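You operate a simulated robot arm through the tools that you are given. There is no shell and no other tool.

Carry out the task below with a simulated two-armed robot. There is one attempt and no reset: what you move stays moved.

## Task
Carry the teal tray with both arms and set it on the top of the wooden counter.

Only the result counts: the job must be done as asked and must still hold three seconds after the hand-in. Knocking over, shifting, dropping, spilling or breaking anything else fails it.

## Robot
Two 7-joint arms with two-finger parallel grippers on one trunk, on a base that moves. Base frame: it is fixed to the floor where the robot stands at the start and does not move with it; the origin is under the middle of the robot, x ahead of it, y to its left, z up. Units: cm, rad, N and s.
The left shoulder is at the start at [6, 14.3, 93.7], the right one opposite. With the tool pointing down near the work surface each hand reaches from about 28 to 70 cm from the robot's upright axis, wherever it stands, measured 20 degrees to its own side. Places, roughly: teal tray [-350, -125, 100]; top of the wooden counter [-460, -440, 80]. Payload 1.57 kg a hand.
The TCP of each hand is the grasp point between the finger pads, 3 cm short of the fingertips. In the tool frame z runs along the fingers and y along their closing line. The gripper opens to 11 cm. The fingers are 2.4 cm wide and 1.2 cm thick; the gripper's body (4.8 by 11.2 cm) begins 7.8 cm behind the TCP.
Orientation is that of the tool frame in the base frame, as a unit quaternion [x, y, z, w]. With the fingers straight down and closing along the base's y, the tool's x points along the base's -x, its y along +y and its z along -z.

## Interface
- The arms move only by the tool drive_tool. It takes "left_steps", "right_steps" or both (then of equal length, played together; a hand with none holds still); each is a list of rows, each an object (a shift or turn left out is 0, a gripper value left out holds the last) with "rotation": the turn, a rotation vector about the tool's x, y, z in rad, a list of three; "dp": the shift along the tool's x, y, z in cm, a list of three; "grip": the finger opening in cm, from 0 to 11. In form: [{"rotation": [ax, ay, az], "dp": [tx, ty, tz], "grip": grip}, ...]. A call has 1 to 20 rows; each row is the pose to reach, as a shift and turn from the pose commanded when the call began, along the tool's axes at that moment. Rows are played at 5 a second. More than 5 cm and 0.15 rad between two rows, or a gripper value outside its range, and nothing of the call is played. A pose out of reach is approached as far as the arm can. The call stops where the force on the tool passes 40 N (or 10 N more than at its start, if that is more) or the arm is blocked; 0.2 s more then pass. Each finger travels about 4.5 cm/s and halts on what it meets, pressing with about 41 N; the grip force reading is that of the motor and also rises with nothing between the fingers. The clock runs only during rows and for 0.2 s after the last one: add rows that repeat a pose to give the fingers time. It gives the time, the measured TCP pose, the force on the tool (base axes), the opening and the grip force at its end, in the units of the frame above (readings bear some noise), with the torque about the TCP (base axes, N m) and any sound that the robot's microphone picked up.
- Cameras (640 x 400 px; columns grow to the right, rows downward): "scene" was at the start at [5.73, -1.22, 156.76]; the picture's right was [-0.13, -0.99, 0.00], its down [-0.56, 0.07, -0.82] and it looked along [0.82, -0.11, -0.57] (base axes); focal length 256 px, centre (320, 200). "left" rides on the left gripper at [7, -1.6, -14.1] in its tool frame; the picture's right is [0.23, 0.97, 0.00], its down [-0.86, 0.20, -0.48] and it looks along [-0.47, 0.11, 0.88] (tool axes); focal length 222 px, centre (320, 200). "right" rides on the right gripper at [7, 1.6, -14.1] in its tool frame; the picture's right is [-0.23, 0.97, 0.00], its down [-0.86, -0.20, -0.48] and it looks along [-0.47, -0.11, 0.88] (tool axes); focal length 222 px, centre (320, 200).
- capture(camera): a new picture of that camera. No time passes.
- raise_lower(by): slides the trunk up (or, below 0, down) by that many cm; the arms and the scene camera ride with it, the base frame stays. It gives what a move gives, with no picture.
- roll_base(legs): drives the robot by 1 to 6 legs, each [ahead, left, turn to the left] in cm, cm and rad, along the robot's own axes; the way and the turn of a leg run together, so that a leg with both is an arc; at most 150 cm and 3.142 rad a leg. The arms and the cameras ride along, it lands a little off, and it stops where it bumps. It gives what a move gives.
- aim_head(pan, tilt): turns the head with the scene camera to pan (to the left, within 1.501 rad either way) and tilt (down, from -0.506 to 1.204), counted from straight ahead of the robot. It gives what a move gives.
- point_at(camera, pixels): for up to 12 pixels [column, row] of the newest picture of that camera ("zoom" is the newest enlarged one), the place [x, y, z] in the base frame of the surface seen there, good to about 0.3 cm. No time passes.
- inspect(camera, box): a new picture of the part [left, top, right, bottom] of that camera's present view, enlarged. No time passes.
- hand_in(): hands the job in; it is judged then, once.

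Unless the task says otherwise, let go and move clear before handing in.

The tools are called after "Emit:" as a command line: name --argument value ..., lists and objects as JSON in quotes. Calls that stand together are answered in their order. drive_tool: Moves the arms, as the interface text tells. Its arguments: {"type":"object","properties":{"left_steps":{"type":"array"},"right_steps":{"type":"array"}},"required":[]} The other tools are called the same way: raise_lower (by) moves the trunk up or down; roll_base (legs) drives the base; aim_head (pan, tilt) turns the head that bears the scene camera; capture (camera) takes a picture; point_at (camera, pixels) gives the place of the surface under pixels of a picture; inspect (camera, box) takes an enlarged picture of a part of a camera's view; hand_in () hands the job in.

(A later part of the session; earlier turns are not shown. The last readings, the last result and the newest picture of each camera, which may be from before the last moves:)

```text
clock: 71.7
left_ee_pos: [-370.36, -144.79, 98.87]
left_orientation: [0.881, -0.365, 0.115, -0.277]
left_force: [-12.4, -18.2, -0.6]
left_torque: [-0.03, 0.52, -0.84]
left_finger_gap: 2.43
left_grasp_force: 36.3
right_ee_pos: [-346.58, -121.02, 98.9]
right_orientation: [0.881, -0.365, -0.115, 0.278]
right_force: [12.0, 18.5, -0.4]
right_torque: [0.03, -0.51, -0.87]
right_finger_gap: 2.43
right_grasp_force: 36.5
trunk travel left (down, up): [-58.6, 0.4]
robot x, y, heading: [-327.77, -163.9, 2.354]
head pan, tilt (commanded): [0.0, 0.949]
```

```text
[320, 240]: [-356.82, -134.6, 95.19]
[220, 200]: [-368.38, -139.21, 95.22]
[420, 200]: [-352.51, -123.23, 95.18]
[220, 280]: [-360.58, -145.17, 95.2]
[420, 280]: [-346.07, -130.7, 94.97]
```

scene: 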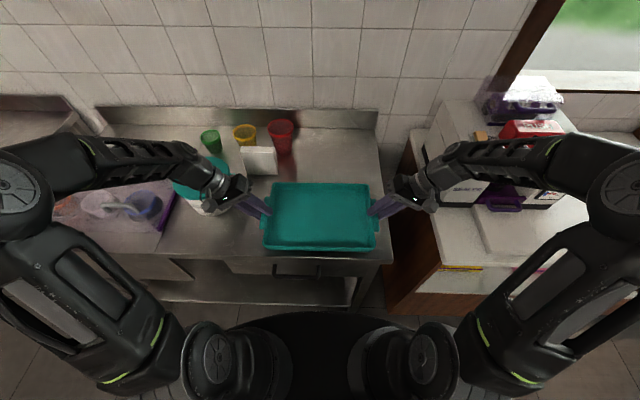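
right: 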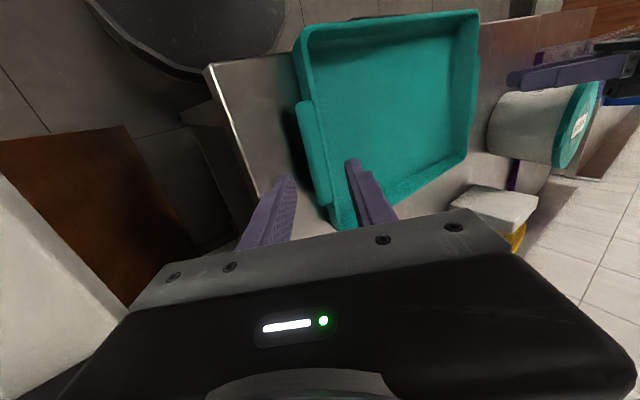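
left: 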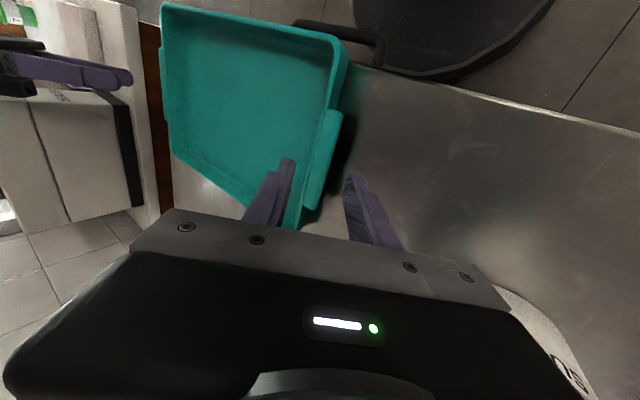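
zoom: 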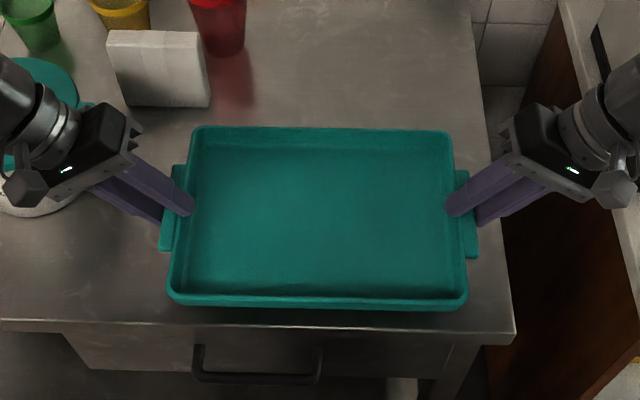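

The tray is level at z 95.1 and the grips hold. I will back away from the table a short way first and check.

Emit:
roll_base --legs '[[-12, 0, 0]]'

Emit:
inspect --camera "scene" --box '[200, 150, 440, 270]'

```text
clock: 72.9
left_ee_pos: [-361.79, -153.47, 99.0]
left_orientation: [0.881, -0.366, 0.114, -0.277]
left_force: [-11.5, -18.4, -1.9]
left_torque: [0.01, 0.49, -0.84]
left_finger_gap: 2.43
left_grasp_force: 35.9
right_ee_pos: [-337.93, -129.75, 98.95]
right_orientation: [0.881, -0.366, -0.115, 0.277]
right_force: [10.9, 18.6, -1.0]
right_torque: [0.1, -0.47, -0.92]
right_finger_gap: 2.44
right_grasp_force: 35.9
trunk travel left (down, up): [-58.6, 0.4]
robot x, y, heading: [-318.99, -172.43, 2.357]
head pan, tilt (commanded): [0.0, 0.949]
```

```text
2.67 times, centred on (320, 210) of scene
```

zoom: 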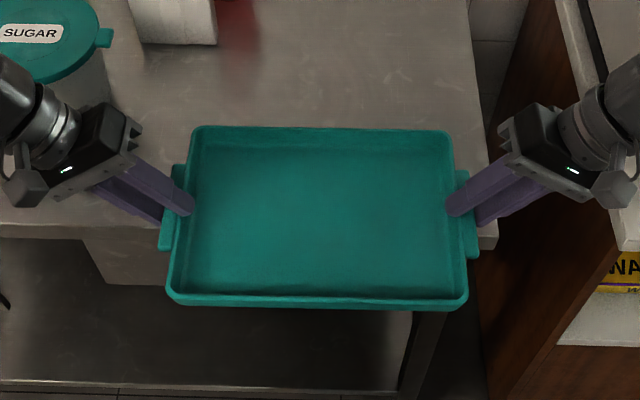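

The hold is steady. I will back up further and turn left to face the wooden counter.

Emit:
roll_base --legs '[[-60, 0, 0], [0, 0, 0.785], [0, 0, 0.785]]'

Emit:
aim_head --pan 0.0 --tilt 0.45

Emit:
capture --camera "scene"

```text
clock: 80.4
left_ee_pos: [-297.17, -256.77, 98.9]
left_orientation: [0.887, 0.351, -0.111, -0.279]
left_force: [5.0, 0.6, -1.8]
left_torque: [-0.34, 0.46, -0.71]
left_finger_gap: 2.41
left_grasp_force: 36.5
right_ee_pos: [-320.5, -232.23, 98.91]
right_orientation: [0.886, 0.352, 0.111, 0.28]
right_force: [-4.5, -0.6, -1.0]
right_torque: [0.36, -0.44, -0.68]
right_finger_gap: 2.44
right_grasp_force: 36.2
trunk travel left (down, up): [-58.6, 0.4]
robot x, y, heading: [-277.51, -214.59, -2.383]
head pan, tilt (commanded): [0.0, 0.949]
```

```text
clock: 81.3
left_ee_pos: [-297.31, -256.68, 98.84]
left_orientation: [0.887, 0.352, -0.11, -0.278]
left_force: [2.5, 2.0, -1.0]
left_torque: [-0.39, 0.63, -0.53]
left_finger_gap: 2.41
left_grasp_force: 36.2
right_ee_pos: [-320.48, -232.21, 98.94]
right_orientation: [0.887, 0.351, 0.11, 0.279]
right_force: [-3.0, -3.0, -1.2]
right_torque: [0.4, -0.59, -0.59]
right_finger_gap: 2.44
right_grasp_force: 35.8
trunk travel left (down, up): [-58.6, 0.4]
robot x, y, heading: [-277.19, -214.59, -2.385]
head pan, tilt (commanded): [0.0, 0.45]
```

```text
taken
```

scene: 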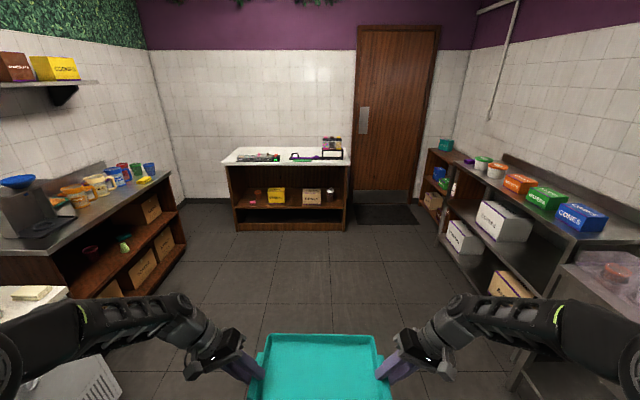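

The tray is still held, and the wooden counter is ahead at (285,160). I will zoom in on its top to find free space and measure it.

Emit:
inspect --camera "scene" --box '[215, 125, 359, 215]'

Emit:
point_at --camera "zoom" --pixels '[[30, 165], [600, 165], [100, 110], [580, 105], [330, 165], [330, 110], [270, 160], [110, 160], [370, 160], [470, 160], [480, 145], [565, 160]]'

```text
4.44 times, centred on (287, 170) of scene
```

zoom: 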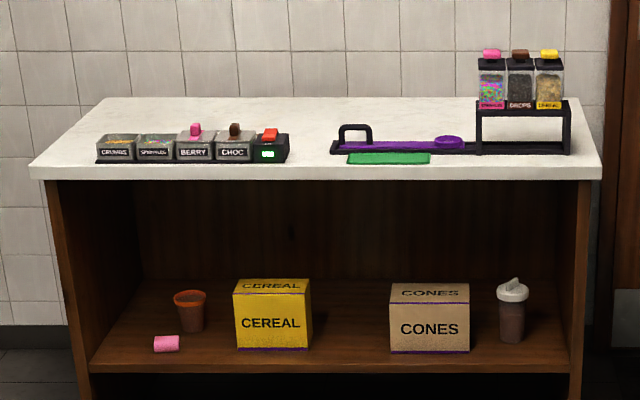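

```text
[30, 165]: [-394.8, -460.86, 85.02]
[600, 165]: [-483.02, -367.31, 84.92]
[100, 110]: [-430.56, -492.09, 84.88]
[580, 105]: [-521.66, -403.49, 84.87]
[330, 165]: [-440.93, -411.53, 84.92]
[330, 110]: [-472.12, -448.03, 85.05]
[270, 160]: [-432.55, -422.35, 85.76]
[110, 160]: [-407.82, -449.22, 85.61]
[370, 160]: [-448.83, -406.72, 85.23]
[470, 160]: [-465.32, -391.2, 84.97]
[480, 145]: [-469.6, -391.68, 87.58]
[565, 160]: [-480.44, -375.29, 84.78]
```

Things stand along the counter's front edge (tubs at 100–290, tool tray at 330–480, jar rack at 475–570 of the zoom), while the back strip is free. I will measure their heights and depth and check the free lane.

Emit:
point_at --camera "zoom" --pixels '[[195, 128], [235, 126], [270, 132], [355, 128], [448, 137], [492, 54], [120, 135], [285, 125], [340, 125], [420, 130], [520, 150], [555, 100]]'

Emit:
point_at --camera "scene" --pixels '[[185, 250], [178, 180], [100, 220], [440, 240], [440, 190], [120, 370], [240, 300], [400, 300]]'

```text
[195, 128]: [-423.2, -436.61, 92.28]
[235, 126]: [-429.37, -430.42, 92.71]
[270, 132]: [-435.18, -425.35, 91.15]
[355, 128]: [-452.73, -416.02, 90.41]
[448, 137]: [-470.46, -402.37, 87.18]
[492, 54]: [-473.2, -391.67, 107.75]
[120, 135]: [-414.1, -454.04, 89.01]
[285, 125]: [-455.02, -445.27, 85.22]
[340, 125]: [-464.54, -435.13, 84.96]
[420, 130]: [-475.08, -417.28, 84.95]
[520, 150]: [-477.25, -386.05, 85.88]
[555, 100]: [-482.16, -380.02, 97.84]
```

```text
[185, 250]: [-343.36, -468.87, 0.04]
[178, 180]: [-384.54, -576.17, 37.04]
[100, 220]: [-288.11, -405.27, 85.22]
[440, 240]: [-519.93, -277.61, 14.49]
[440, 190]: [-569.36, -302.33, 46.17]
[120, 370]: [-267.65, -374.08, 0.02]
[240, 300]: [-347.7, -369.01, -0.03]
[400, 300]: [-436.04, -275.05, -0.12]
```

The knobs on the tubs reach z≈92.7 (s≈608), the tool tray z≈90.4, the jars z≈107.7, and the free strip lies behind s≈619 up to 653. I will drive to stand in front of the counter at lat≈3, stopping well short first.

Emit:
roll_base --legs '[[0, 0, 0.029], [96, 20.5, 0], [90, 20.5, 0]]'

Emit:
aim_head --pan 0.0 --tilt 0.7

Emit:
capture --camera "scene"

```text
clock: 91.1
left_ee_pos: [-396.47, -417.37, 98.88]
left_orientation: [0.88, 0.369, -0.116, -0.277]
left_force: [3.4, 2.3, -1.1]
left_torque: [-0.2, 0.33, -0.8]
left_finger_gap: 2.4
left_grasp_force: 35.7
right_ee_pos: [-420.58, -393.66, 98.97]
right_orientation: [0.88, 0.369, 0.116, 0.277]
right_force: [-4.2, -3.2, -1.8]
right_torque: [0.25, -0.37, -0.83]
right_finger_gap: 2.4
right_grasp_force: 36.5
trunk travel left (down, up): [-58.6, 0.4]
robot x, y, heading: [-377.69, -374.45, -2.342]
head pan, tilt (commanded): [0.0, 0.45]
```

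```text
clock: 91.9
left_ee_pos: [-396.53, -417.28, 98.98]
left_orientation: [0.879, 0.37, -0.117, -0.277]
left_force: [2.3, 3.0, -1.6]
left_torque: [-0.49, 0.66, -0.52]
left_finger_gap: 2.44
left_grasp_force: 36.0
right_ee_pos: [-420.68, -393.66, 99.04]
right_orientation: [0.88, 0.368, 0.116, 0.277]
right_force: [-2.0, -2.0, -1.6]
right_torque: [0.5, -0.68, -0.57]
right_finger_gap: 2.4
right_grasp_force: 36.0
trunk travel left (down, up): [-58.6, 0.4]
robot x, y, heading: [-378.09, -374.62, -2.345]
head pan, tilt (commanded): [0.0, 0.7]
```

```text
taken
```

scene: 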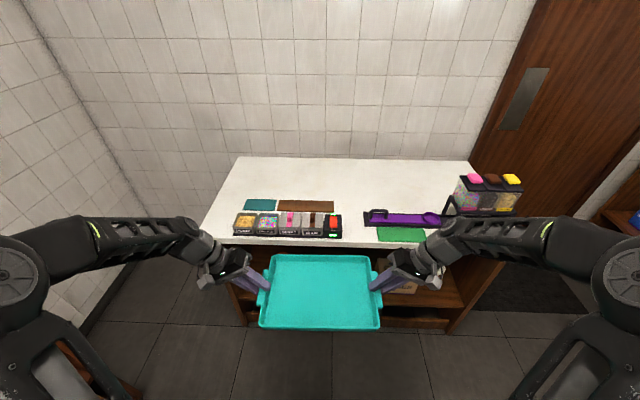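

Closer now, I see also two flat pieces behind the tubs, teal at (260,205) and brown at (305,207), and the green one at (400,235). I will zoom in and map everything on the top.

Emit:
inspect --camera "scene" --box '[200, 145, 360, 245]'

Emit:
point_at --camera "zoom" --pixels '[[190, 218], [305, 218], [310, 225], [530, 230], [320, 255], [525, 260], [180, 260], [300, 255], [155, 265], [560, 280], [380, 150], [120, 350]]'

Emit:
inspect --camera "scene" --box '[330, 145, 530, 270]'

Emit:
point_at --camera "zoom" --pixels '[[110, 205], [350, 210], [150, 265], [310, 265], [110, 245], [360, 230], [430, 190], [600, 200], [430, 50], [20, 50], [160, 195], [250, 150]]'

```text
4.00 times, centred on (280, 195) of scene
```

zoom: 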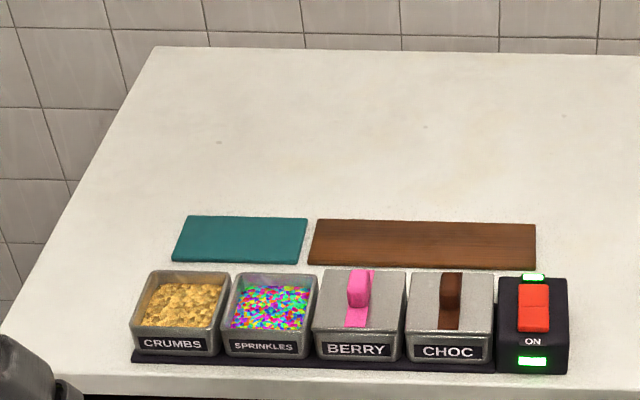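

```text
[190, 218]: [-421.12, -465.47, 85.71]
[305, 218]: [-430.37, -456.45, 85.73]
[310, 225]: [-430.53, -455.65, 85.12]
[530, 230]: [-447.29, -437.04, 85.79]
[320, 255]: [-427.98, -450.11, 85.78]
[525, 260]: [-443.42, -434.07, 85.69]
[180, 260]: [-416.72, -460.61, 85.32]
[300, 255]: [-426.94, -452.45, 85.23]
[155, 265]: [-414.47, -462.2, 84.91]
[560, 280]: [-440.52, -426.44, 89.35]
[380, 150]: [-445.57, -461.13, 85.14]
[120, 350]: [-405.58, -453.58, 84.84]
```

```text
3.20 times, centred on (430, 208) of scene
```

zoom: 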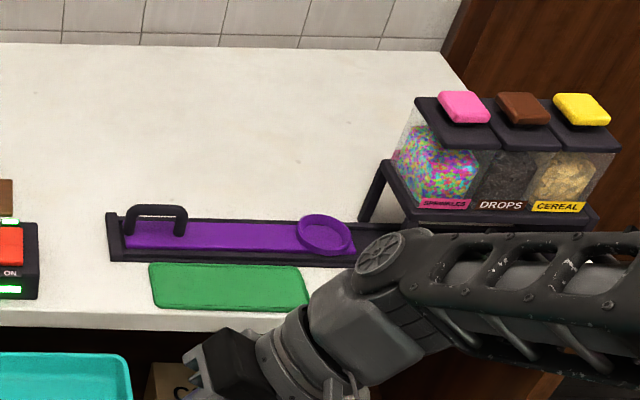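

```text
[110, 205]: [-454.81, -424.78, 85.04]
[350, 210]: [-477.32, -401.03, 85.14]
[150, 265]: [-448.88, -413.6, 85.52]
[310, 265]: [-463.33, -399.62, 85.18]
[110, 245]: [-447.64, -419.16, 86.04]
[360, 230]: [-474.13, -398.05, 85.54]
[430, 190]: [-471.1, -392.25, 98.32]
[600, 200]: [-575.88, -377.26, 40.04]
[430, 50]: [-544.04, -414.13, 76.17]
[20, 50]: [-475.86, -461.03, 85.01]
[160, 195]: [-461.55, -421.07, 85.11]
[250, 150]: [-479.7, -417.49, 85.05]
```

The boards occupy s 620–627 for lat −31…7.5, the tool tray reaches back to s≈622 for lat 20…54, and the jar rack starts near lat 52. The free spot is behind the tool tray at lat ≈ 9–38, s ≈ 624–645; I need to check my right forearm's height against the rack.

Emit:
point_at --camera "scene" --pixels '[[440, 235], [460, 228], [500, 225], [550, 225], [600, 235], [430, 265], [480, 265], [520, 275], [570, 285], [610, 270], [415, 275], [400, 265]]'

Emit:
inspect --camera "scene" --box '[420, 150, 580, 250]'

Emit:
point_at --camera "zoom" --pixels '[[100, 240], [150, 110], [160, 180], [225, 90], [390, 110], [385, 240], [130, 230], [300, 240], [400, 120], [190, 90], [340, 220], [110, 260]]'

```text
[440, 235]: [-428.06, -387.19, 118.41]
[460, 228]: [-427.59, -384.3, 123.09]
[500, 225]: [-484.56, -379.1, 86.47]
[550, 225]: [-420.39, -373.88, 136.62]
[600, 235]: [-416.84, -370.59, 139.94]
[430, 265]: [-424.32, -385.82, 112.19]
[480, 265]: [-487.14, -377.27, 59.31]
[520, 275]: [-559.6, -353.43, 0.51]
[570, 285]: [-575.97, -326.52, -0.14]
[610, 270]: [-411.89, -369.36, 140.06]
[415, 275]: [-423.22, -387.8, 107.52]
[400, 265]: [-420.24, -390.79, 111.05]
```

```text
4.00 times, centred on (500, 200) of scene
```

zoom: 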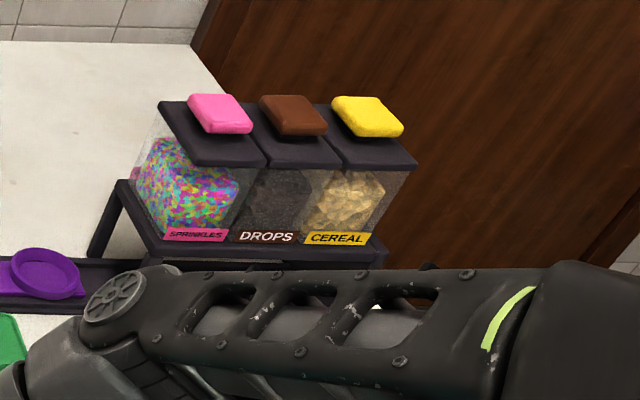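

```text
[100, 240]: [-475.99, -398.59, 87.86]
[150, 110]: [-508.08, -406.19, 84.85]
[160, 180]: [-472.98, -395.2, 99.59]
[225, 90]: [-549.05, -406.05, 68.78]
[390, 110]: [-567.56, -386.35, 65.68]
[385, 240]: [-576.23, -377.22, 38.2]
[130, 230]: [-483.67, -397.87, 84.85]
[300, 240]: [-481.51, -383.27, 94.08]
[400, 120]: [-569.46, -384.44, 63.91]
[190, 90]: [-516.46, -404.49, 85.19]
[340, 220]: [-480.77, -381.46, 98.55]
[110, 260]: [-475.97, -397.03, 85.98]
```

The right forearm rises steeply (z 118 at the wrist to 140 at the elbow), and the rack spans lat 54–77, s 606–619, z≤108. I will stand at lat≈17 so the forearm stays left of the rack, approaching in steps.

Emit:
roll_base --legs '[[18, -14.5, -0.011]]'

Emit:
aim_head --pan 0.0 --tilt 0.85

Emit:
capture --camera "scene"

Emit:
capture --camera "right"

Emit:
capture --camera "left"

```text
clock: 93.6
left_ee_pos: [-419.69, -419.82, 98.94]
left_orientation: [0.882, 0.364, -0.114, -0.277]
left_force: [2.8, 4.1, -2.7]
left_torque: [-0.11, 0.14, -0.89]
left_finger_gap: 2.41
left_grasp_force: 36.3
right_ee_pos: [-443.57, -395.82, 99.03]
right_orientation: [0.881, 0.364, 0.115, 0.278]
right_force: [-4.0, -3.3, -2.0]
right_torque: [0.06, -0.27, -0.91]
right_finger_gap: 2.4
right_grasp_force: 36.3
trunk travel left (down, up): [-58.6, 0.4]
robot x, y, heading: [-401.05, -377.12, -2.353]
head pan, tilt (commanded): [0.0, 0.7]
```

```text
clock: 94.3
left_ee_pos: [-419.62, -419.71, 98.85]
left_orientation: [0.881, 0.365, -0.114, -0.277]
left_force: [2.0, 2.7, -2.0]
left_torque: [-0.49, 0.71, -0.53]
left_finger_gap: 2.4
left_grasp_force: 35.9
right_ee_pos: [-443.43, -395.85, 98.96]
right_orientation: [0.882, 0.363, 0.114, 0.279]
right_force: [-2.4, -2.0, -1.0]
right_torque: [0.51, -0.73, -0.55]
right_finger_gap: 2.4
right_grasp_force: 36.2
trunk travel left (down, up): [-58.6, 0.4]
robot x, y, heading: [-400.73, -377.0, -2.359]
head pan, tilt (commanded): [0.0, 0.85]
```

```text
taken
```

scene: 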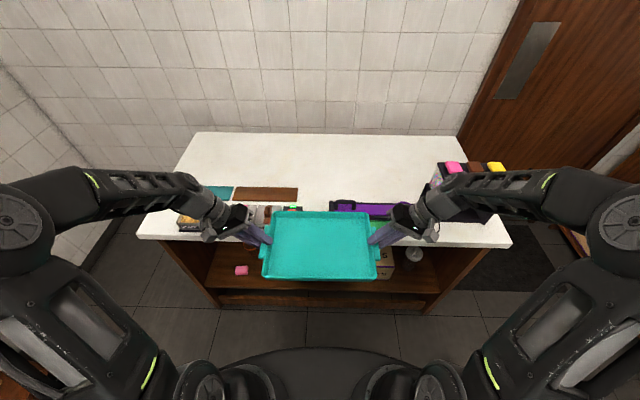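

```text
taken
```

right: 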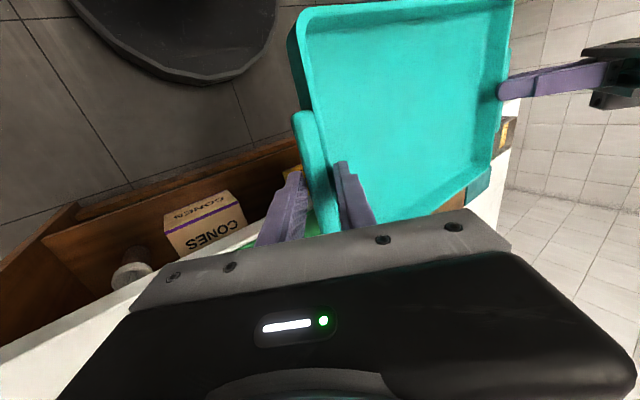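

```text
taken
```

left: 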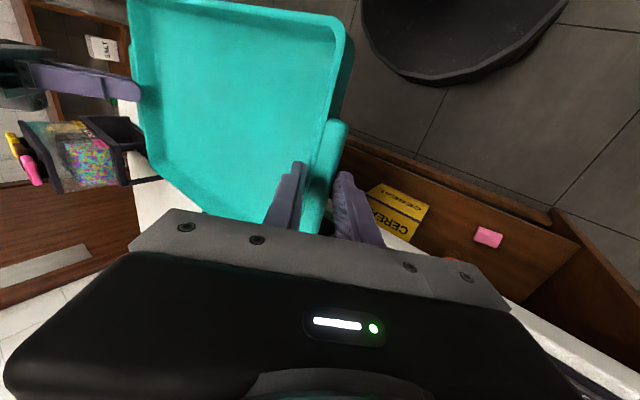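

The tray is over the counter's front edge area and clear. I will measure the gap between my base disc (440,80 in the left picture) and the counter's plinth.

Emit:
point_at --camera "left" --pixels '[[440, 80], [430, 70], [460, 78], [370, 148], [400, 160], [450, 180], [500, 200], [545, 215], [380, 172], [470, 200], [530, 205], [420, 150]]'

Emit:
point_at --camera "right" --pixels '[[200, 78], [190, 70], [215, 75], [150, 180], [200, 165], [250, 150], [280, 145], [100, 200], [80, 205], [230, 158], [60, 215], [240, 60]]'

```text
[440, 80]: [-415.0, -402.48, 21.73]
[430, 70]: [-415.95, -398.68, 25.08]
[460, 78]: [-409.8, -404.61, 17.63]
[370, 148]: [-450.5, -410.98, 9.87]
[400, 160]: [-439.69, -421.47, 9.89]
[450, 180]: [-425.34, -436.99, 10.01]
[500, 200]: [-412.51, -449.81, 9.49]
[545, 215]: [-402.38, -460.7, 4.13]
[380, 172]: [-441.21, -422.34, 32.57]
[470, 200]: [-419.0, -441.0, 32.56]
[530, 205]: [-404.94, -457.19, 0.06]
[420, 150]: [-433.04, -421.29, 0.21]
```

```text
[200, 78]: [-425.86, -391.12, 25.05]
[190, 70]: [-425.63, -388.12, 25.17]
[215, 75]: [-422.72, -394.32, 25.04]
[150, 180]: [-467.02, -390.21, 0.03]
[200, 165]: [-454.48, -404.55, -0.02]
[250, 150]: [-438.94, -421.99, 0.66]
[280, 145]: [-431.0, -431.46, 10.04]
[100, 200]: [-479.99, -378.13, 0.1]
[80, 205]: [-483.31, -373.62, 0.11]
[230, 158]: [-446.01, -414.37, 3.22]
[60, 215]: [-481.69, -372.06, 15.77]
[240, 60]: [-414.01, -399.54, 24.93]
```

The plinth is at s≈608.7 and my base radius is about 28.5, so my axis can go to s≈577. I will use the spot behind the boards at lat≈5, which keeps both arms far from the rack; I drive left 12 cm and then forward in steps.

Emit:
roll_base --legs '[[0, 12, 0.002]]'

Emit:
roll_base --legs '[[12, 0, 0]]'

Emit:
capture --camera "scene"

Emit:
inspect --camera "scene" --box '[160, 130, 480, 300]'

```text
clock: 95.6
left_ee_pos: [-410.9, -428.38, 98.84]
left_orientation: [0.881, 0.365, -0.115, -0.277]
left_force: [3.5, 4.2, -1.0]
left_torque: [-0.18, 0.43, -0.86]
left_finger_gap: 2.39
left_grasp_force: 36.1
right_ee_pos: [-434.78, -404.58, 99.02]
right_orientation: [0.882, 0.364, 0.113, 0.277]
right_force: [-2.8, -3.7, -1.5]
right_torque: [0.28, -0.29, -0.82]
right_finger_gap: 2.42
right_grasp_force: 35.4
trunk travel left (down, up): [-58.6, 0.4]
robot x, y, heading: [-392.39, -385.49, -2.355]
head pan, tilt (commanded): [0.0, 0.85]
```

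```text
clock: 96.8
left_ee_pos: [-419.87, -436.93, 98.91]
left_orientation: [0.882, 0.364, -0.113, -0.278]
left_force: [1.9, 2.6, -1.5]
left_torque: [-0.27, 0.49, -0.66]
left_finger_gap: 2.38
left_grasp_force: 36.0
right_ee_pos: [-443.76, -413.08, 98.85]
right_orientation: [0.881, 0.365, 0.114, 0.277]
right_force: [-2.6, -3.3, -1.4]
right_torque: [0.34, -0.49, -0.62]
right_finger_gap: 2.43
right_grasp_force: 36.2
trunk travel left (down, up): [-58.6, 0.4]
robot x, y, heading: [-401.04, -394.28, -2.357]
head pan, tilt (commanded): [0.0, 0.85]
```

```text
taken
```

scene: 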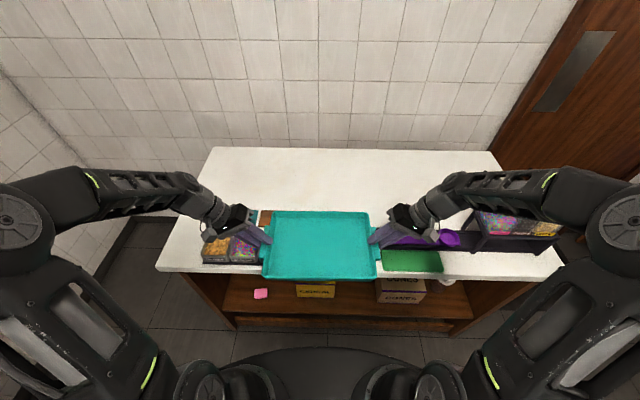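

```text
2.00 times, centred on (320, 215) of scene
```

zoom: 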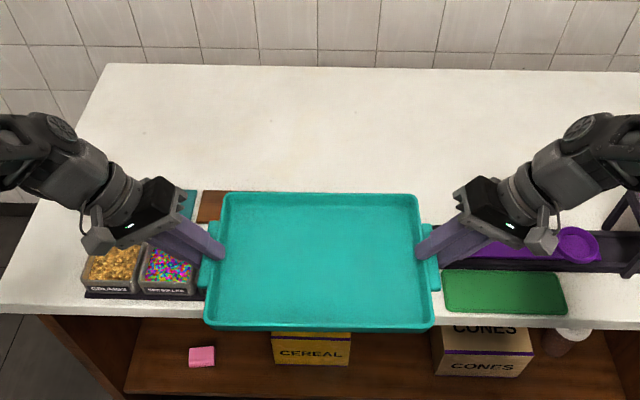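

The tray is over the tubs with clearance, robot at s≈562.4, lat≈4.8. I will drive 13.5 cm further, leaving about 3 cm to the plinth.

Emit:
roll_base --legs '[[13.5, 0, 0]]'

Emit:
capture --camera "scene"

Emit:
capture --camera "left"

Emit:
capture --camera "right"

```text
clock: 98.1
left_ee_pos: [-429.16, -446.38, 98.86]
left_orientation: [0.881, 0.365, -0.112, -0.278]
left_force: [2.7, 3.1, -1.4]
left_torque: [-0.26, 0.43, -0.66]
left_finger_gap: 2.4
left_grasp_force: 35.7
right_ee_pos: [-453.17, -422.6, 98.91]
right_orientation: [0.882, 0.363, 0.114, 0.278]
right_force: [-2.8, -3.3, -1.3]
right_torque: [0.34, -0.55, -0.61]
right_finger_gap: 2.42
right_grasp_force: 36.3
trunk travel left (down, up): [-58.6, 0.4]
robot x, y, heading: [-410.46, -403.74, -2.356]
head pan, tilt (commanded): [0.0, 0.85]
```

```text
taken
```

scene: 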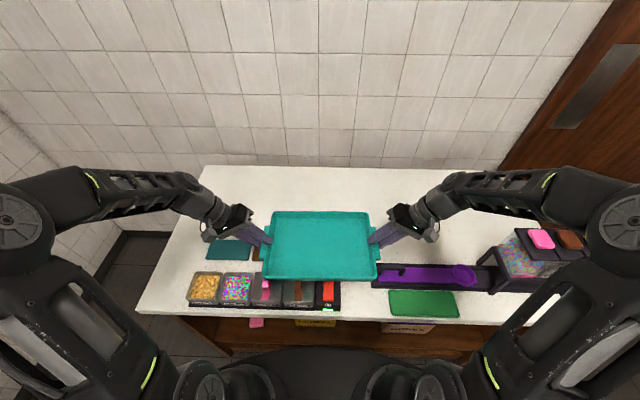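

```text
taken
```

left: 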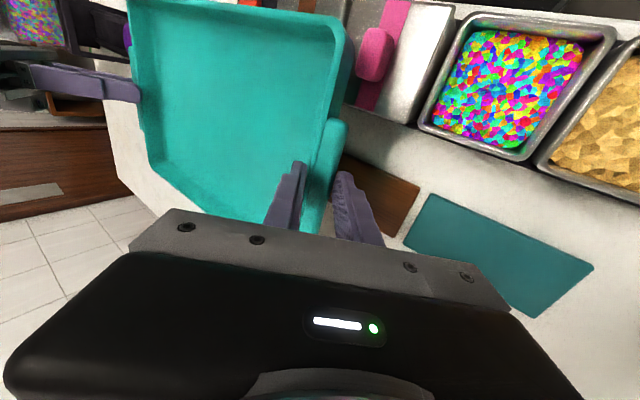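

```text
taken
```

right: 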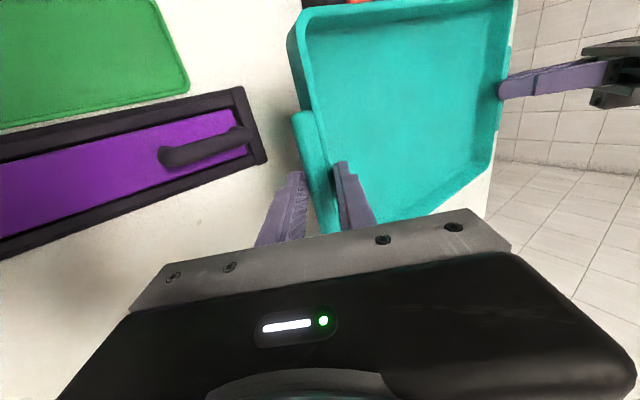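

Robot at s≈575.7, hands at s≈619. From here I get a clear look at the boards and tubs (left picture) and the tool tray (right picture), so I will measure their back edges and the counter's back edge.

Emit:
point_at --camera "left" --pixels '[[420, 185], [395, 235], [430, 195], [405, 240], [535, 315], [592, 268], [470, 145], [420, 125], [360, 108], [560, 170], [375, 45], [480, 280]]'

Emit:
point_at --camera "right" --pixels '[[265, 160], [240, 90], [250, 165], [100, 225], [10, 257], [230, 130], [165, 155], [285, 175]]'

Emit:
point_at --camera "scene" --pixels '[[210, 168], [250, 168], [320, 170], [400, 172], [460, 173], [300, 190], [220, 175], [320, 200]]'

```text
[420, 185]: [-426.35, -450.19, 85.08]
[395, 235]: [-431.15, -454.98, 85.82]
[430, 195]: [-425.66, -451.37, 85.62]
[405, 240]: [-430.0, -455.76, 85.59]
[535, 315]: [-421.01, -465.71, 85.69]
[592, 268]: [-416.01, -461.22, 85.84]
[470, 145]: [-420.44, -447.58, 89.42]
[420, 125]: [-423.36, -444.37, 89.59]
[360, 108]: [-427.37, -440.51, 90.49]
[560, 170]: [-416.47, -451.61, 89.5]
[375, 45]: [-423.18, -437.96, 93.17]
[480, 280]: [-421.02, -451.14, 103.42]
```

```text
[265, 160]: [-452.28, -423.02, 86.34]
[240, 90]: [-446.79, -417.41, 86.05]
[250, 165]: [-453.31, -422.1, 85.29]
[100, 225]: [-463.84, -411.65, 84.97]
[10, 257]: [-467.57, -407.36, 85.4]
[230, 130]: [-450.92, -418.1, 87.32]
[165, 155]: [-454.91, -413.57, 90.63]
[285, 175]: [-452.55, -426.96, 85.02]
```

```text
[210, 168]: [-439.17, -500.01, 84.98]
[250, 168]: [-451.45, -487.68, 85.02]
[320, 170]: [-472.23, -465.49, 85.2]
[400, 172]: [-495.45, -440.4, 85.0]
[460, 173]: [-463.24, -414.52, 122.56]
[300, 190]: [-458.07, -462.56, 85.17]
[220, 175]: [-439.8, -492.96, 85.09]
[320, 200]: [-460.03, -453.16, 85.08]
```

The boards' back edge is at s≈627, tubs' at 613.8, tool tray's at 619, and the counter's back edge at about 663, so the free strip is 36 cm deep. I will move the base 1.3 cm closer and start extending the arms with the tray at transit height.

Emit:
roll_base --legs '[[1.3, 0, 0]]'

Emit:
drive_tool --left_steps '[{"dp": [-0.5, 0, 0]}, {"dp": [-1, 0, 0]}, {"dp": [-1.6, 0, 0]}, {"dp": [-2.2, 0, 0]}, {"dp": [-2.8, 0, 0]}, {"dp": [-3.4, 0, 0]}, {"dp": [-4, 0, 0]}, {"dp": [-4.6, 0, 0]}, {"dp": [-5.2, 0, 0]}, {"dp": [-5.8, 0, 0]}, {"dp": [-6.4, 0, 0]}, {"dp": [-7, 0, 0]}, {"dp": [-7, 0, 0]}]' --right_steps '[{"dp": [-0.5, 0, 0]}, {"dp": [-1, 0, 0]}, {"dp": [-1.6, 0, 0]}, {"dp": [-2.2, 0, 0]}, {"dp": [-2.8, 0, 0]}, {"dp": [-3.4, 0, 0]}, {"dp": [-4, 0, 0]}, {"dp": [-4.6, 0, 0]}, {"dp": [-5.2, 0, 0]}, {"dp": [-5.8, 0, 0]}, {"dp": [-6.4, 0, 0]}, {"dp": [-7, 0, 0]}, {"dp": [-7, 0, 0]}]'

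Emit:
capture --camera "scene"

```text
clock: 98.9
left_ee_pos: [-429.93, -447.12, 98.81]
left_orientation: [0.881, 0.364, -0.114, -0.278]
left_force: [1.8, 3.0, -1.9]
left_torque: [-0.47, 0.67, -0.56]
left_finger_gap: 2.4
left_grasp_force: 36.2
right_ee_pos: [-453.99, -423.48, 98.98]
right_orientation: [0.882, 0.363, 0.114, 0.279]
right_force: [-2.1, -3.0, -1.2]
right_torque: [0.53, -0.69, -0.53]
right_finger_gap: 2.39
right_grasp_force: 36.0
trunk travel left (down, up): [-58.6, 0.4]
robot x, y, heading: [-411.2, -404.46, -2.354]
head pan, tilt (commanded): [0.0, 0.85]
```

```text
clock: 101.7
left_ee_pos: [-434.79, -451.97, 98.74]
left_orientation: [0.882, 0.363, -0.114, -0.277]
left_force: [4.9, 0.8, -1.2]
left_torque: [-0.27, 0.31, -0.76]
left_finger_gap: 2.4
left_grasp_force: 36.1
right_ee_pos: [-458.89, -428.32, 98.93]
right_orientation: [0.882, 0.363, 0.114, 0.279]
right_force: [-4.7, -1.1, -1.5]
right_torque: [0.29, -0.3, -0.78]
right_finger_gap: 2.41
right_grasp_force: 36.1
trunk travel left (down, up): [-58.6, 0.4]
robot x, y, heading: [-410.79, -404.46, -2.354]
head pan, tilt (commanded): [0.0, 0.85]
```

```text
taken
```

scene: 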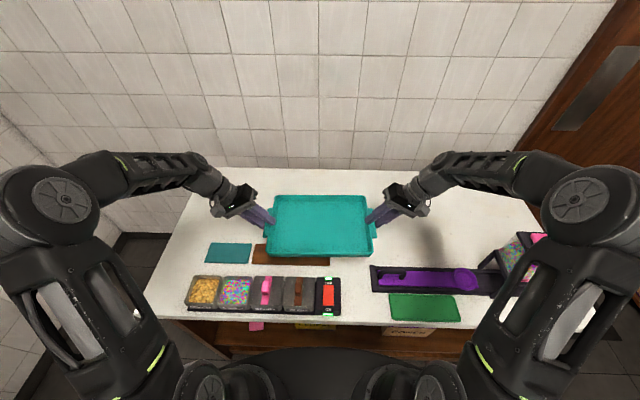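

The tray is past the tubs (hands at s≈627) and the grips hold. I will continue forward 5 cm while lowering 5 cm.

Emit:
drive_tool --left_steps '[{"dp": [-0.5, 0.287, 0.41]}, {"dp": [-1, 0.574, 0.819]}, {"dp": [-1.5, 0.86, 1.229]}, {"dp": [-2, 1.147, 1.638]}, {"dp": [-2.5, 1.434, 2.048]}, {"dp": [-3, 1.721, 2.458]}, {"dp": [-3.5, 2.008, 2.867]}, {"dp": [-4, 2.294, 3.277]}, {"dp": [-4.5, 2.581, 3.686]}, {"dp": [-5, 2.868, 4.096]}, {"dp": [-5, 2.868, 4.096]}]' --right_steps '[{"dp": [-0.5, -0.287, 0.41]}, {"dp": [-1, -0.574, 0.819]}, {"dp": [-1.5, -0.86, 1.229]}, {"dp": [-2, -1.147, 1.638]}, {"dp": [-2.5, -1.434, 2.048]}, {"dp": [-3, -1.721, 2.458]}, {"dp": [-3.5, -2.008, 2.867]}, {"dp": [-4, -2.294, 3.277]}, {"dp": [-4.5, -2.581, 3.686]}, {"dp": [-5, -2.868, 4.096]}, {"dp": [-5, -2.868, 4.096]}]'

Emit:
capture --camera "scene"

Emit:
capture --camera "left"

Emit:
capture --camera "right"

```text
clock: 104.1
left_ee_pos: [-438.44, -455.58, 93.79]
left_orientation: [0.882, 0.363, -0.113, -0.278]
left_force: [4.5, 0.7, -0.4]
left_torque: [-0.35, 0.58, -0.53]
left_finger_gap: 2.37
left_grasp_force: 35.6
right_ee_pos: [-462.57, -431.97, 94.12]
right_orientation: [0.881, 0.364, 0.114, 0.279]
right_force: [-3.7, -0.8, -1.7]
right_torque: [0.53, -0.41, -0.59]
right_finger_gap: 2.39
right_grasp_force: 35.5
trunk travel left (down, up): [-58.6, 0.4]
robot x, y, heading: [-411.2, -404.45, -2.353]
head pan, tilt (commanded): [0.0, 0.85]
```

```text
taken
```

scene: 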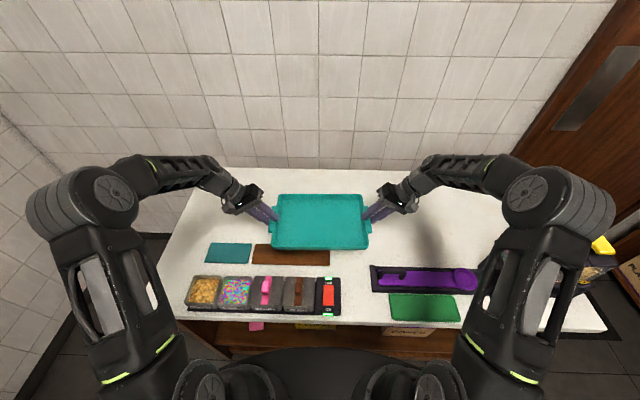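

```text
taken
```

left: 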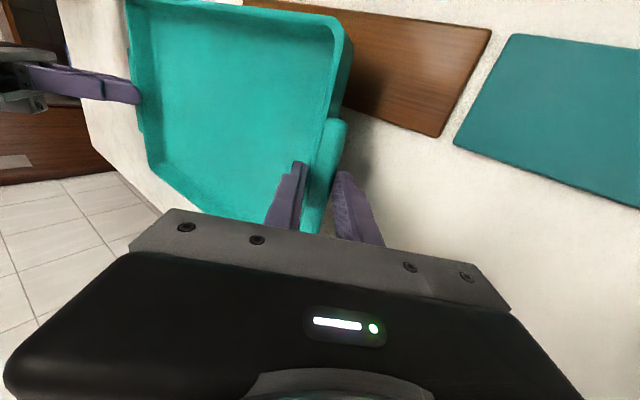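

```text
taken
```

right: 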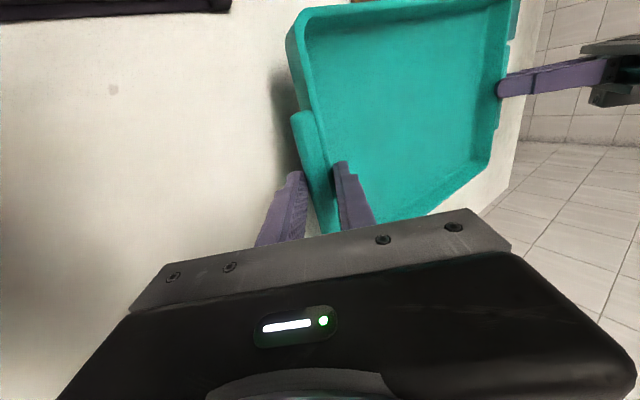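

No reach limit so far; hands at s≈632.3. The right elbow at (545,200) came down, so I will check its clearance to the rack at (605,245) before extending further.

Emit:
point_at --camera "scene" --pixels '[[540, 195], [580, 210], [605, 215], [605, 245], [590, 265], [500, 170], [470, 170], [520, 240], [560, 270], [575, 255], [400, 195], [570, 200]]'

Emit:
inspect --camera "scene" --box '[480, 150, 640, 290]'

```text
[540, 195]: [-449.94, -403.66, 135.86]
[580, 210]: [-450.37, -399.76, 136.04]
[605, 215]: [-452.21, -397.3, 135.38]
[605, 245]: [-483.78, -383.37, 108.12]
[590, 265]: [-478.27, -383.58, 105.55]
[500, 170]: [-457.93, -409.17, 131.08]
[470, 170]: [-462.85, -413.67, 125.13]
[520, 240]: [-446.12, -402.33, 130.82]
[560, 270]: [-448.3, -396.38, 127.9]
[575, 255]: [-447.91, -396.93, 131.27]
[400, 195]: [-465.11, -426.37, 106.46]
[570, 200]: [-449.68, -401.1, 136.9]
```

```text
2.86 times, centred on (560, 220) of scene
```

zoom: 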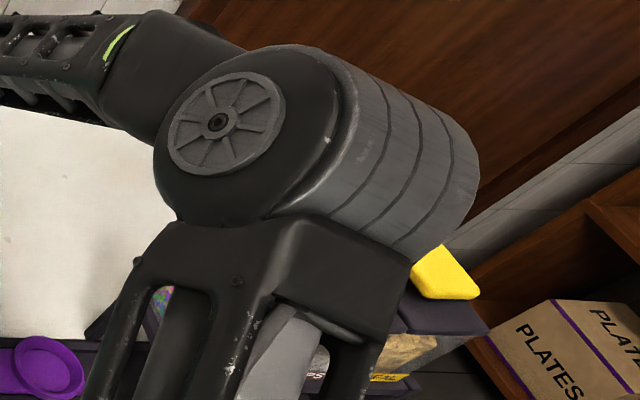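

The right elbow is at lat 33–39, z≥128, well clear of the rack. I will extend 6.8 cm more while lowering 1.5 cm.

Emit:
drive_tool --left_steps '[{"dp": [-0.6, 0.08, 0.11]}, {"dp": [-1.2, 0.15, 0.22]}, {"dp": [-1.8, 0.23, 0.33]}, {"dp": [-2.4, 0.3, 0.43]}, {"dp": [-3, 0.38, 0.54]}, {"dp": [-3.6, 0.46, 0.65]}, {"dp": [-4.2, 0.53, 0.76]}, {"dp": [-4.8, 0.61, 0.87]}, {"dp": [-5.4, 0.68, 0.98]}, {"dp": [-6, 0.76, 1.08]}, {"dp": [-6.5, 0.82, 1.17]}, {"dp": [-6.8, 0.86, 1.23]}, {"dp": [-6.8, 0.86, 1.23]}]' --right_steps '[{"dp": [-0.6, -0.08, 0.11]}, {"dp": [-1.2, -0.15, 0.22]}, {"dp": [-1.8, -0.23, 0.33]}, {"dp": [-2.4, -0.3, 0.43]}, {"dp": [-3, -0.38, 0.54]}, {"dp": [-3.6, -0.46, 0.65]}, {"dp": [-4.2, -0.53, 0.76]}, {"dp": [-4.8, -0.61, 0.87]}, {"dp": [-5.4, -0.68, 0.98]}, {"dp": [-6, -0.76, 1.08]}, {"dp": [-6.5, -0.82, 1.17]}, {"dp": [-6.8, -0.86, 1.23]}, {"dp": [-6.8, -0.86, 1.23]}]'

Emit:
capture --camera "scene"

Emit:
capture --camera "left"

Emit:
capture --camera "right"

Emit:
inspect --camera "scene" --box '[200, 150, 440, 270]'

```text
clock: 106.9
left_ee_pos: [-443.27, -460.28, 92.34]
left_orientation: [0.882, 0.364, -0.113, -0.279]
left_force: [4.7, 2.8, -1.7]
left_torque: [-0.13, 0.13, -1.0]
left_finger_gap: 2.38
left_grasp_force: 35.9
right_ee_pos: [-467.38, -436.59, 92.55]
right_orientation: [0.882, 0.364, 0.113, 0.279]
right_force: [-4.1, -3.5, -0.8]
right_torque: [0.09, -0.23, -0.94]
right_finger_gap: 2.4
right_grasp_force: 35.8
trunk travel left (down, up): [-58.6, 0.4]
robot x, y, heading: [-411.17, -404.53, -2.353]
head pan, tilt (commanded): [0.0, 0.85]
```

```text
taken
```

scene: 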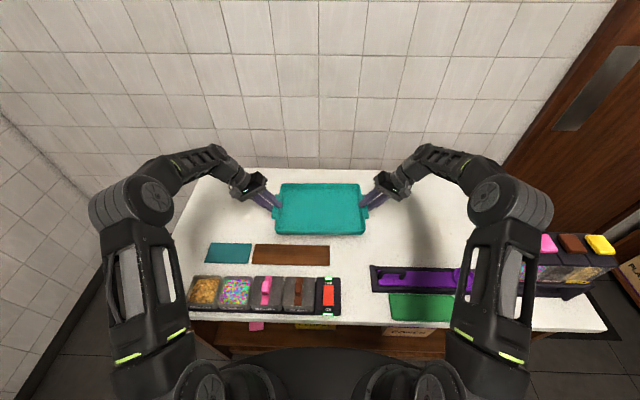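

```text
taken
```

left: 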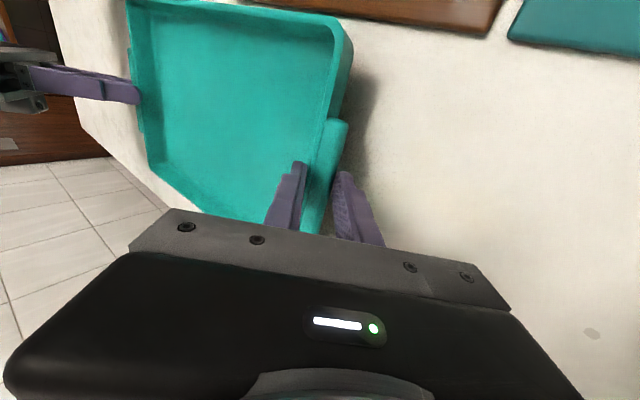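

```text
taken
```

right: 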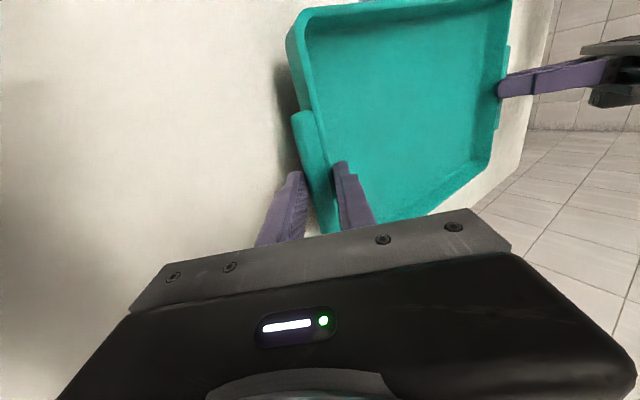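

```text
2.67 times, centred on (320, 210) of scene
```

zoom: 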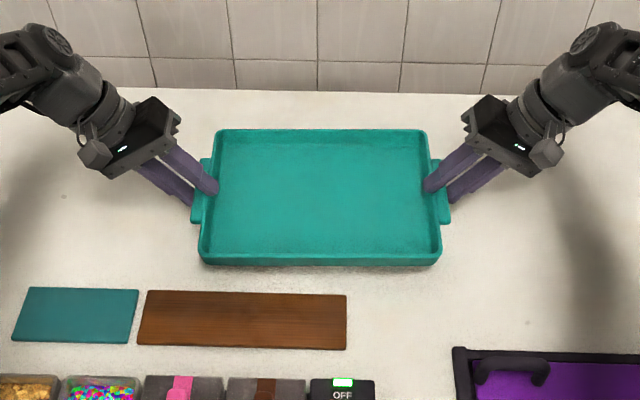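

No reach limit was reported and the tray is past the boards. I will measure the tray's front edge against the boards' back edge, and look at the little switch box at (328,290) to be sure nothing was touched.

Emit:
point_at --camera "zoom" --pixels '[[205, 255], [320, 258], [437, 258], [320, 266], [205, 264], [220, 135], [422, 135], [40, 290], [140, 292], [250, 293], [345, 297], [320, 200]]'

Emit:
inspect --camera "scene" --box '[180, 235, 350, 325]'

```text
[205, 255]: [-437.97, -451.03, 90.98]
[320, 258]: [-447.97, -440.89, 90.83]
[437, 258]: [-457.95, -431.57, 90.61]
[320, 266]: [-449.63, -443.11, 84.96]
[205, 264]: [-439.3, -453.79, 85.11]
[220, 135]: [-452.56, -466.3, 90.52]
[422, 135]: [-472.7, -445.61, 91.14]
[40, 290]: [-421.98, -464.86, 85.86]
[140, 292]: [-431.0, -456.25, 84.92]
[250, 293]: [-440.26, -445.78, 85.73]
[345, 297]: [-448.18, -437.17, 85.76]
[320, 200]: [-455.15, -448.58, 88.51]
```

```text
3.76 times, centred on (265, 280) of scene
```

zoom: 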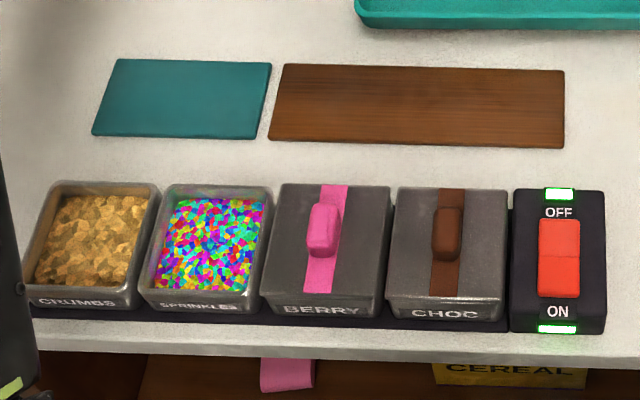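

The tray's front edge is at s≈628.6, 2.2 cm behind the boards, and the switch box is untouched. I will lower 2.7 cm, with 0.8 cm more forward for margin.

Emit:
drive_tool --left_steps '[{"dp": [-0.2, 0.172, 0.246]}, {"dp": [-0.4, 0.344, 0.492]}, {"dp": [-0.6, 0.516, 0.737]}, {"dp": [-0.8, 0.688, 0.983]}, {"dp": [-0.8, 0.86, 1.229]}, {"dp": [-0.8, 1.032, 1.475]}, {"dp": [-0.8, 1.205, 1.72]}, {"dp": [-0.8, 1.377, 1.966]}, {"dp": [-0.8, 1.492, 2.13]}, {"dp": [-0.8, 1.549, 2.212]}, {"dp": [-0.8, 1.549, 2.212]}]' --right_steps '[{"dp": [-0.2, -0.172, 0.246]}, {"dp": [-0.4, -0.344, 0.492]}, {"dp": [-0.6, -0.516, 0.737]}, {"dp": [-0.8, -0.688, 0.983]}, {"dp": [-0.8, -0.86, 1.229]}, {"dp": [-0.8, -1.032, 1.475]}, {"dp": [-0.8, -1.205, 1.72]}, {"dp": [-0.8, -1.377, 1.966]}, {"dp": [-0.8, -1.492, 2.13]}, {"dp": [-0.8, -1.549, 2.212]}, {"dp": [-0.8, -1.549, 2.212]}]'

Emit:
inspect --camera "scene" --box '[200, 150, 440, 270]'

Emit:
point_at --camera "zoom" --pixels '[[320, 200], [240, 170], [400, 170], [240, 245], [400, 245], [320, 280]]'

```text
clock: 109.3
left_ee_pos: [-443.9, -460.83, 89.66]
left_orientation: [0.882, 0.364, -0.114, -0.277]
left_force: [3.7, 2.8, -2.0]
left_torque: [-0.29, 0.38, -0.72]
left_finger_gap: 2.39
left_grasp_force: 36.0
right_ee_pos: [-467.88, -437.19, 89.71]
right_orientation: [0.882, 0.363, 0.113, 0.279]
right_force: [-4.2, -2.2, -0.8]
right_torque: [0.22, -0.42, -0.72]
right_finger_gap: 2.39
right_grasp_force: 35.8
trunk travel left (down, up): [-58.6, 0.4]
robot x, y, heading: [-411.61, -404.16, -2.356]
head pan, tilt (commanded): [0.0, 0.85]
```

```text
2.67 times, centred on (320, 210) of scene
```

zoom: 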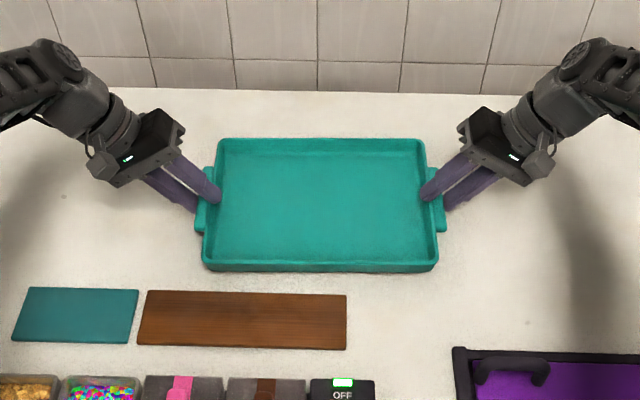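

```text
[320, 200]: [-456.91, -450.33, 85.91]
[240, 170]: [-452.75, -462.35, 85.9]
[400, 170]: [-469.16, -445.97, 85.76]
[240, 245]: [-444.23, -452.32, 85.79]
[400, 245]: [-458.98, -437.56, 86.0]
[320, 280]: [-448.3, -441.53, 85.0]
```

The tray floor is at z≈85.9, about 0.4 cm from rest, with no contact yet. I will lower the last bit in small steps, watching the force.

Emit:
drive_tool --left_steps '[{"dp": [0, 0.057, 0.082]}, {"dp": [0, 0.115, 0.164]}, {"dp": [0, 0.172, 0.246]}, {"dp": [0, 0.229, 0.328]}, {"dp": [0, 0.258, 0.369]}, {"dp": [0, 0.258, 0.369]}]' --right_steps '[{"dp": [0, -0.057, 0.082]}, {"dp": [0, -0.115, 0.164]}, {"dp": [0, -0.172, 0.246]}, {"dp": [0, -0.229, 0.328]}, {"dp": [0, -0.258, 0.369]}, {"dp": [0, -0.258, 0.369]}]'

Emit:
inspect --camera "scene" --box '[200, 150, 440, 270]'

Emit:
point_at --camera "zoom" --pixels '[[320, 200], [240, 170], [400, 170], [240, 245], [400, 245], [320, 280]]'

Emit:
inspect --camera "left" --box '[250, 70, 410, 240]'

Emit:
inspect --camera "right" --box '[230, 70, 390, 240]'

```text
clock: 110.7
left_ee_pos: [-443.86, -460.89, 89.28]
left_orientation: [0.882, 0.364, -0.115, -0.278]
left_force: [4.1, 3.0, 9.1]
left_torque: [-0.11, 0.33, -0.94]
left_finger_gap: 2.4
left_grasp_force: 36.2
right_ee_pos: [-467.81, -437.21, 89.46]
right_orientation: [0.882, 0.363, 0.113, 0.279]
right_force: [-3.3, -5.8, -1.2]
right_torque: [0.02, -0.2, -0.97]
right_finger_gap: 2.36
right_grasp_force: 35.7
trunk travel left (down, up): [-58.6, 0.4]
robot x, y, heading: [-411.45, -404.4, -2.359]
head pan, tilt (commanded): [0.0, 0.85]
```

```text
2.67 times, centred on (320, 210) of scene
```

zoom: 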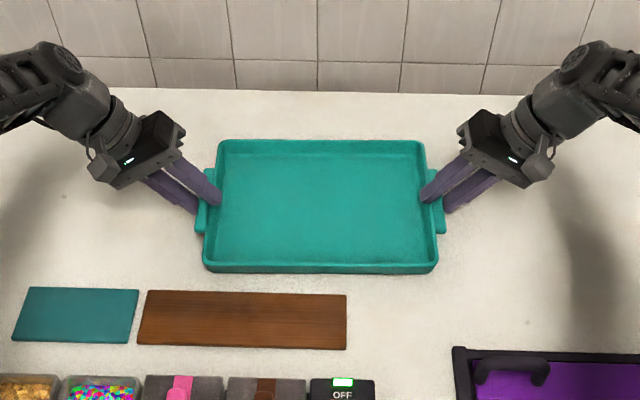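

```text
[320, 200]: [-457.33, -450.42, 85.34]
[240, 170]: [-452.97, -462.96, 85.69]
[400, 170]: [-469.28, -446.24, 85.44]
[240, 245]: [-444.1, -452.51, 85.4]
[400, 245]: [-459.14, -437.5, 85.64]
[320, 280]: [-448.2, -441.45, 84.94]
```

```text
2.35 times, centred on (330, 155) of left
```

zoom: 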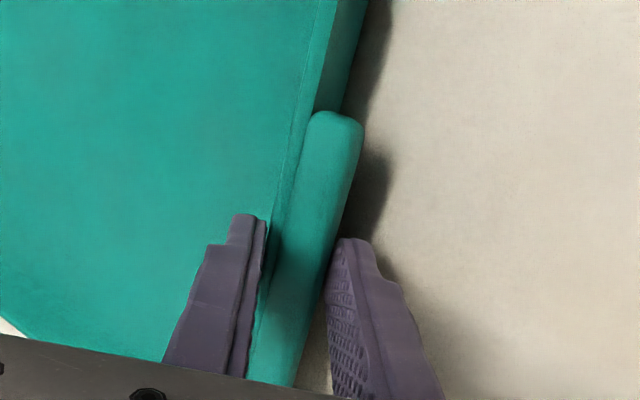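

```text
2.35 times, centred on (310, 155) of right
```

zoom: 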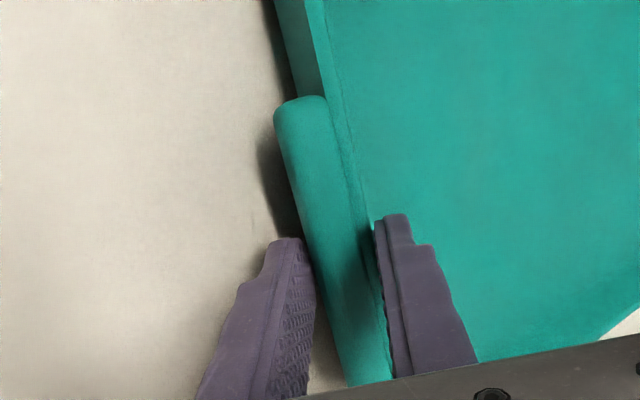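

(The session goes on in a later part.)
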